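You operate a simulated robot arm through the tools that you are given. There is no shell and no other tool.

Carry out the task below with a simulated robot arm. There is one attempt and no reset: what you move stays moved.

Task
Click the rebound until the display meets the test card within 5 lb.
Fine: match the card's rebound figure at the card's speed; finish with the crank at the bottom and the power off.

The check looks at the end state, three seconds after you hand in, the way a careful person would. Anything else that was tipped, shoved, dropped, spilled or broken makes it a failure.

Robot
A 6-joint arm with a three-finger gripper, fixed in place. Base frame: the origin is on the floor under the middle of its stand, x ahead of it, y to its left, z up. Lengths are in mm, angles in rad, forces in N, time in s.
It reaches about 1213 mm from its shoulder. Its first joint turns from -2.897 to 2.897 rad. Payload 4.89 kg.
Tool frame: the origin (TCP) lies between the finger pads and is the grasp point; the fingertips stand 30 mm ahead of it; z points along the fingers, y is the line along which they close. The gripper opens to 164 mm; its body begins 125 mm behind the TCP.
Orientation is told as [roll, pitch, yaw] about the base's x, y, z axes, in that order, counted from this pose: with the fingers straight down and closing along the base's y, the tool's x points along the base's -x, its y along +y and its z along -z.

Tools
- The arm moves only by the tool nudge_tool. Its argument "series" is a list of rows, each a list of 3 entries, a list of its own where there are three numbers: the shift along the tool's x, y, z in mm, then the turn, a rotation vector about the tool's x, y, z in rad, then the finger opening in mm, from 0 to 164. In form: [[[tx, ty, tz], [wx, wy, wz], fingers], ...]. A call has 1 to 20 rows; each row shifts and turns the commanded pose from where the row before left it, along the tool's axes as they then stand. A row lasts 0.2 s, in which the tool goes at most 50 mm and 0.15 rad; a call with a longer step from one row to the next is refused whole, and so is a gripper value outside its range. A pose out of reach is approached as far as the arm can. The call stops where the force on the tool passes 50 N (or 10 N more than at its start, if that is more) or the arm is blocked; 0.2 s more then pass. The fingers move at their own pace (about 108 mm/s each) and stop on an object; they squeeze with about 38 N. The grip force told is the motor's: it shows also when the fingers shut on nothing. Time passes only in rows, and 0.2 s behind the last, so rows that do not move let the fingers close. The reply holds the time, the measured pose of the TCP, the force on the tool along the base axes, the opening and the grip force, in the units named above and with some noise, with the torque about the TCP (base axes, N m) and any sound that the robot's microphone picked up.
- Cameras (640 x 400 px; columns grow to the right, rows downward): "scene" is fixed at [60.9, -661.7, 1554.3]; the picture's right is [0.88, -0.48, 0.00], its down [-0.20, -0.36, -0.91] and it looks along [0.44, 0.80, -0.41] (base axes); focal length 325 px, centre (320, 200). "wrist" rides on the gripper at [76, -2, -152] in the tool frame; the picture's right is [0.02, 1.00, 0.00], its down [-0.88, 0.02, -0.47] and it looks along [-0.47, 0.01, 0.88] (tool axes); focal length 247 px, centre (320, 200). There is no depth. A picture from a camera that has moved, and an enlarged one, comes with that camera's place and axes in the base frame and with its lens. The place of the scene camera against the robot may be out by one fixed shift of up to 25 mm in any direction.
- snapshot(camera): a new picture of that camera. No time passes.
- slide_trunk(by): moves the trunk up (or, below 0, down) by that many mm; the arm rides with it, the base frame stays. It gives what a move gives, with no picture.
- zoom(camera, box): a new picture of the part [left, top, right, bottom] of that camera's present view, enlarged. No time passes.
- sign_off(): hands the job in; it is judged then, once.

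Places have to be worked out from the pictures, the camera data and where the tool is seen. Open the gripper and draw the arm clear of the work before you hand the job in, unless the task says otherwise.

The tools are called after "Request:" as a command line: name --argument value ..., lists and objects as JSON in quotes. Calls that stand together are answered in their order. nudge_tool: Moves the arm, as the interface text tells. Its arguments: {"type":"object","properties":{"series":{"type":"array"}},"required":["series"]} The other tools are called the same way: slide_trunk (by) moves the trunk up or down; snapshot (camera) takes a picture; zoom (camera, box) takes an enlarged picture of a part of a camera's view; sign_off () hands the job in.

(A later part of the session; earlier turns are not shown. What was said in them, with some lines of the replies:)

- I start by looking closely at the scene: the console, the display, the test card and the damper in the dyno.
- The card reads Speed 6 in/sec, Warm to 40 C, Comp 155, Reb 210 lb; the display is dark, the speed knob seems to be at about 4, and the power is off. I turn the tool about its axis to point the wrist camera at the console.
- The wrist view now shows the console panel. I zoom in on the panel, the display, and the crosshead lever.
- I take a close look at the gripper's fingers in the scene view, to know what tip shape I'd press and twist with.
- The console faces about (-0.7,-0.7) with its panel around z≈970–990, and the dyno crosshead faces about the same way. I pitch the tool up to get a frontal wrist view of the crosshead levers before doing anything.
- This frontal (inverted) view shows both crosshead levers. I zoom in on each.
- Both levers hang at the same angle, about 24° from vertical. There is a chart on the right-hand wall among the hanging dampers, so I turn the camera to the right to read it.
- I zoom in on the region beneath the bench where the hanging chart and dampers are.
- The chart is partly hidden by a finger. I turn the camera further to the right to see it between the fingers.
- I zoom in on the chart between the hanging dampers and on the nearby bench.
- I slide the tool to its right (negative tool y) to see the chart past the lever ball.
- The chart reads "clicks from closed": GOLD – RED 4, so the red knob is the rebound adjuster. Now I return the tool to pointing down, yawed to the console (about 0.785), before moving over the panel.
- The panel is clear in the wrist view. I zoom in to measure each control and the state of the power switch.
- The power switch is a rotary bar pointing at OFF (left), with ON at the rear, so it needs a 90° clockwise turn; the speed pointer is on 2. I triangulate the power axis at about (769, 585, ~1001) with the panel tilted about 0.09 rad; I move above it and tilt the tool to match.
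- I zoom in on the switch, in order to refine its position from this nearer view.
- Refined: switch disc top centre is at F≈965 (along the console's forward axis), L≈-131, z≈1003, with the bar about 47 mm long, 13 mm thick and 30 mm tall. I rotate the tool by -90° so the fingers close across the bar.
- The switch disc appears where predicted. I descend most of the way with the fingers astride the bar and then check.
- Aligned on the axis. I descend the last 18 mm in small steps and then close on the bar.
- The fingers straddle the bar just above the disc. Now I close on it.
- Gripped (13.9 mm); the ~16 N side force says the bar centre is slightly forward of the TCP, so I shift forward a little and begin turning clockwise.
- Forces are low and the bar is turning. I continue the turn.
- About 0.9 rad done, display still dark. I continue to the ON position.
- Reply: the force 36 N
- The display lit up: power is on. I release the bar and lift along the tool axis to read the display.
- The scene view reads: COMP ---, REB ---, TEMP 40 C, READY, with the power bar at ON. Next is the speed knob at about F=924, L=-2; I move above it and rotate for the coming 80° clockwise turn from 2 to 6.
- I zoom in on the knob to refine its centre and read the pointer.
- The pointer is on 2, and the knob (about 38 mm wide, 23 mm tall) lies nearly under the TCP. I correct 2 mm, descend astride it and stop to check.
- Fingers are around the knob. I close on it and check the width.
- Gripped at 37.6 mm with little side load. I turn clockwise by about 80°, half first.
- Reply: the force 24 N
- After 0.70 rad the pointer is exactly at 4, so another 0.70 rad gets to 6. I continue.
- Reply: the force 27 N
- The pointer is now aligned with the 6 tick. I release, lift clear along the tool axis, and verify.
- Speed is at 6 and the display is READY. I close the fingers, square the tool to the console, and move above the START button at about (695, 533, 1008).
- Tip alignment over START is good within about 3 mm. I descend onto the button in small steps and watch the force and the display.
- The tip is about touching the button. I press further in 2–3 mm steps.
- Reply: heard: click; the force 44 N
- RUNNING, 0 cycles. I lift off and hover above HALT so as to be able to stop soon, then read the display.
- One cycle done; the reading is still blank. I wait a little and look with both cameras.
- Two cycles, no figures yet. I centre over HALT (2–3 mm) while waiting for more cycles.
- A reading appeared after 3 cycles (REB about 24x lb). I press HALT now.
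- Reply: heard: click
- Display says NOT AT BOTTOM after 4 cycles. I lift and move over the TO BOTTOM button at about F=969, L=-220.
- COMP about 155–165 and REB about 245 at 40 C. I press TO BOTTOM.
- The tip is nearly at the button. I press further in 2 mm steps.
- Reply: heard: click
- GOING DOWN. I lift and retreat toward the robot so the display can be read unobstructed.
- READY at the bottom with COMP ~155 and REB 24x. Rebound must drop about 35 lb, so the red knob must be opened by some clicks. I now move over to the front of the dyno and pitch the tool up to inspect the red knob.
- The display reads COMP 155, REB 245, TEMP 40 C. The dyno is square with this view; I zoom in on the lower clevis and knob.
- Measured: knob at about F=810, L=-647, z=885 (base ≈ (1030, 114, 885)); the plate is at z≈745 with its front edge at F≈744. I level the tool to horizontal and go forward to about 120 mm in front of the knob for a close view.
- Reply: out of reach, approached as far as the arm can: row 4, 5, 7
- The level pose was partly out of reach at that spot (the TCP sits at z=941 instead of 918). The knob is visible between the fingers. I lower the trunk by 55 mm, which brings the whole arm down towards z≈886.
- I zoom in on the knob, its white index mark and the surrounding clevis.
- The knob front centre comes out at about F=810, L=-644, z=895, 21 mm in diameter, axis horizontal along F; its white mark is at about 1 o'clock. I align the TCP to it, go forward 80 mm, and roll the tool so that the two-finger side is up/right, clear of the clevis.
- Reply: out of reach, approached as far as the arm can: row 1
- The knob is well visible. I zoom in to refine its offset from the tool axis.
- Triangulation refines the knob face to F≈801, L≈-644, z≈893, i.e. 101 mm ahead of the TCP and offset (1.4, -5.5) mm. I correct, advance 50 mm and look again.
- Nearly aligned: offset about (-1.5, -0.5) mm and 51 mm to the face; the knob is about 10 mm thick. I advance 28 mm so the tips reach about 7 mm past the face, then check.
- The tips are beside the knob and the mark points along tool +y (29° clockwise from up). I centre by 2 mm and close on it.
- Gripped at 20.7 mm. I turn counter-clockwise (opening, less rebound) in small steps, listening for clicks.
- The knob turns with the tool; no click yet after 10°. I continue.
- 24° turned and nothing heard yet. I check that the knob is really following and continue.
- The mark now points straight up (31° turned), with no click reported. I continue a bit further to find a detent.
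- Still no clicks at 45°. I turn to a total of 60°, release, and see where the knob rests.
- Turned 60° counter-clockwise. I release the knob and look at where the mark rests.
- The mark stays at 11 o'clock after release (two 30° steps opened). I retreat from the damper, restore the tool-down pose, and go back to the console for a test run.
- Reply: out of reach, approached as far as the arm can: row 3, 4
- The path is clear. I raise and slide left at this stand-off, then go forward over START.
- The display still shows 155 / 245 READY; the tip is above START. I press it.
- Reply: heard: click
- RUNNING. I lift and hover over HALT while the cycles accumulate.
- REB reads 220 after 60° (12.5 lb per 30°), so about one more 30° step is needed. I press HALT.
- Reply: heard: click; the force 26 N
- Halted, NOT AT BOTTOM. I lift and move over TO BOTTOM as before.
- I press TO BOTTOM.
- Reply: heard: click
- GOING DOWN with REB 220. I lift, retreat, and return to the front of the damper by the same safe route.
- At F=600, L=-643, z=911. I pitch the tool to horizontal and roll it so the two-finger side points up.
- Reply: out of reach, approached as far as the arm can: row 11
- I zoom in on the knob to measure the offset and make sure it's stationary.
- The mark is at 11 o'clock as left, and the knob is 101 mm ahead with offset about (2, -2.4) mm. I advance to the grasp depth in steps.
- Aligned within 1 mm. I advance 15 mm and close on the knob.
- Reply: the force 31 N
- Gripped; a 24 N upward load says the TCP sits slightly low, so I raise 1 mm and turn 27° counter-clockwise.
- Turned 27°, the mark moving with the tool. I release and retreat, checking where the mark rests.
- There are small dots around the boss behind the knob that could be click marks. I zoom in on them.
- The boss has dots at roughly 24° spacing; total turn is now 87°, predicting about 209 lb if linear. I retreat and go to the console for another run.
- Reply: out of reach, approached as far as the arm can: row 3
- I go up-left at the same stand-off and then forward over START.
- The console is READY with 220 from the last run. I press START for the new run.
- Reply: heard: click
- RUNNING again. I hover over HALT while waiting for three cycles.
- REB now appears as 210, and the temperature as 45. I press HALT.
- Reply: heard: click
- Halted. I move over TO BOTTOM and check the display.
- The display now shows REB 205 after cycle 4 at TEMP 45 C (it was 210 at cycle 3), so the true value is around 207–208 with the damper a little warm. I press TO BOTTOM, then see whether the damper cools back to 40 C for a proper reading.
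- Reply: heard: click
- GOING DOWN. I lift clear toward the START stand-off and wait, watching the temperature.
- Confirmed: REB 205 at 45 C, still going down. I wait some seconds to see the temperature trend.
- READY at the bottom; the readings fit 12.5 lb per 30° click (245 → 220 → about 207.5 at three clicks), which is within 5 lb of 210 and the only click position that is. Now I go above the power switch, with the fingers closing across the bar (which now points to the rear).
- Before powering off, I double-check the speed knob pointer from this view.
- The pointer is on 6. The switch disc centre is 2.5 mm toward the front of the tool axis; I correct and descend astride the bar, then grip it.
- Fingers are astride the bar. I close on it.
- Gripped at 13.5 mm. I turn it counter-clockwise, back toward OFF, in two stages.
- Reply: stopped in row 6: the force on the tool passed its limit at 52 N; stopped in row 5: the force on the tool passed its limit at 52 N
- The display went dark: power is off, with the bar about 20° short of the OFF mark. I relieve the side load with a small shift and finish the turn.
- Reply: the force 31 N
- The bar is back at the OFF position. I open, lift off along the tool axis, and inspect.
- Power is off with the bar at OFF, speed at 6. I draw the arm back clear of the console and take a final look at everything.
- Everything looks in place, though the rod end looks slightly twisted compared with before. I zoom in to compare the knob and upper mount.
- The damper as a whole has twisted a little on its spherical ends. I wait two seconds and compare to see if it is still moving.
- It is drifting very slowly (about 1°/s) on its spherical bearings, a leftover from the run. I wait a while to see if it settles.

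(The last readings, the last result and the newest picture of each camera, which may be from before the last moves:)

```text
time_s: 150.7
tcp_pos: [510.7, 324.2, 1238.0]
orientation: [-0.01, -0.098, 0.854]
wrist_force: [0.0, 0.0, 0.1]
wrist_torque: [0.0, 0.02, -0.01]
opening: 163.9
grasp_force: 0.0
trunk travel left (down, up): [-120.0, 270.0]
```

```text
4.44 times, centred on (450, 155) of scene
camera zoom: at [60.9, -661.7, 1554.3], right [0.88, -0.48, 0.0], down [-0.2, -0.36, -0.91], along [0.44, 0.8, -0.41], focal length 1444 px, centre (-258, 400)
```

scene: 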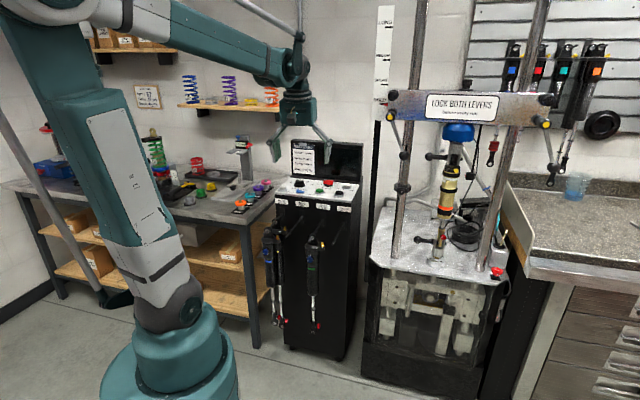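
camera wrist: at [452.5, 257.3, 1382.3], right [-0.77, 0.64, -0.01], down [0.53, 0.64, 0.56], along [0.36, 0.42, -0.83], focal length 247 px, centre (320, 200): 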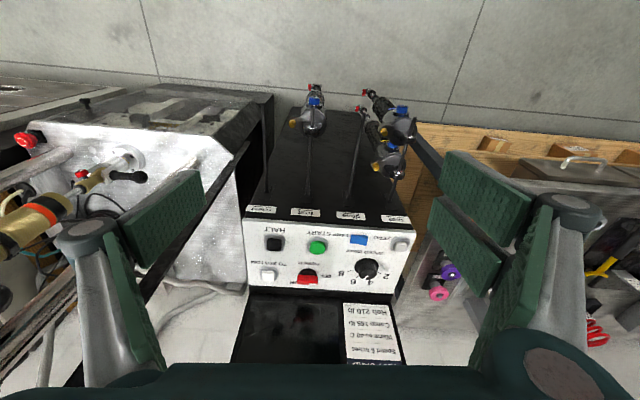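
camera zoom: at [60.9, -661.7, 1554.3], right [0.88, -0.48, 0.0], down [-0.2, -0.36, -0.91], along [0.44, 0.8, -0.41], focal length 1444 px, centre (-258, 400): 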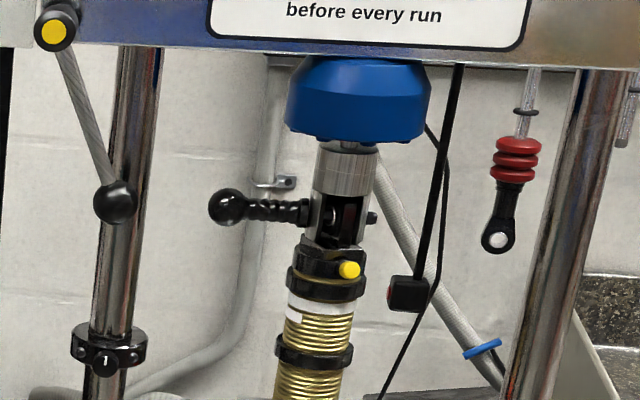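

It has settled: the damper rests lightly turned within its spherical bearings, with nothing else disturbed. The knob sits three clicks more open, giving 205–210 lb at 6 in/s. The crank is at the bottom, power is OFF, speed is on 6, and the open gripper is clear, so I hand in.

Request:
sign_off

```text
The job is handed in.
```

I opened the red rebound knob about three clicks (87°). The last run at 6 in/sec read 210 lb on cycle 3 and 205 lb on cycle 4, against the card's 210 lb. The 205 is exactly at the 5 lb limit.

| Run at 6 in/sec | Knob turned so far | REB on display | COMP | TEMP |
|---|---|---|---|---|
| 1 | 0° | 245 lb | 155 lb | 40 C |
| 2 | 60° | 220 lb | 155 lb | 40 C |
| 3 | 87° | 210, then 205 lb | 155 lb | 45 C |

- **Temperature:** the damper had warmed to 45 C by the third run and did not cool while I waited. The final figure was therefore not taken at the card's 40 C. I expect it to read slightly higher at 40 C, but I did not check that.
- **Clicks:** the microphone picked up no clicks from the knob. I judged the click size (30°, about 12 lb each) from the readings and the dots around the boss.
- **Damper:** after the last run the whole damper turned slowly by about 20° in its end bearings and then stopped. I did not straighten it.
- **Crosshead levers:** I did not touch them. Both hung at the same angle and the console showed READY, but I did not test that they were locked.

At hand-in the crank was at the bottom (READY shown before switching off) and the power was off. Speed was still on 6, and the gripper was open and clear.
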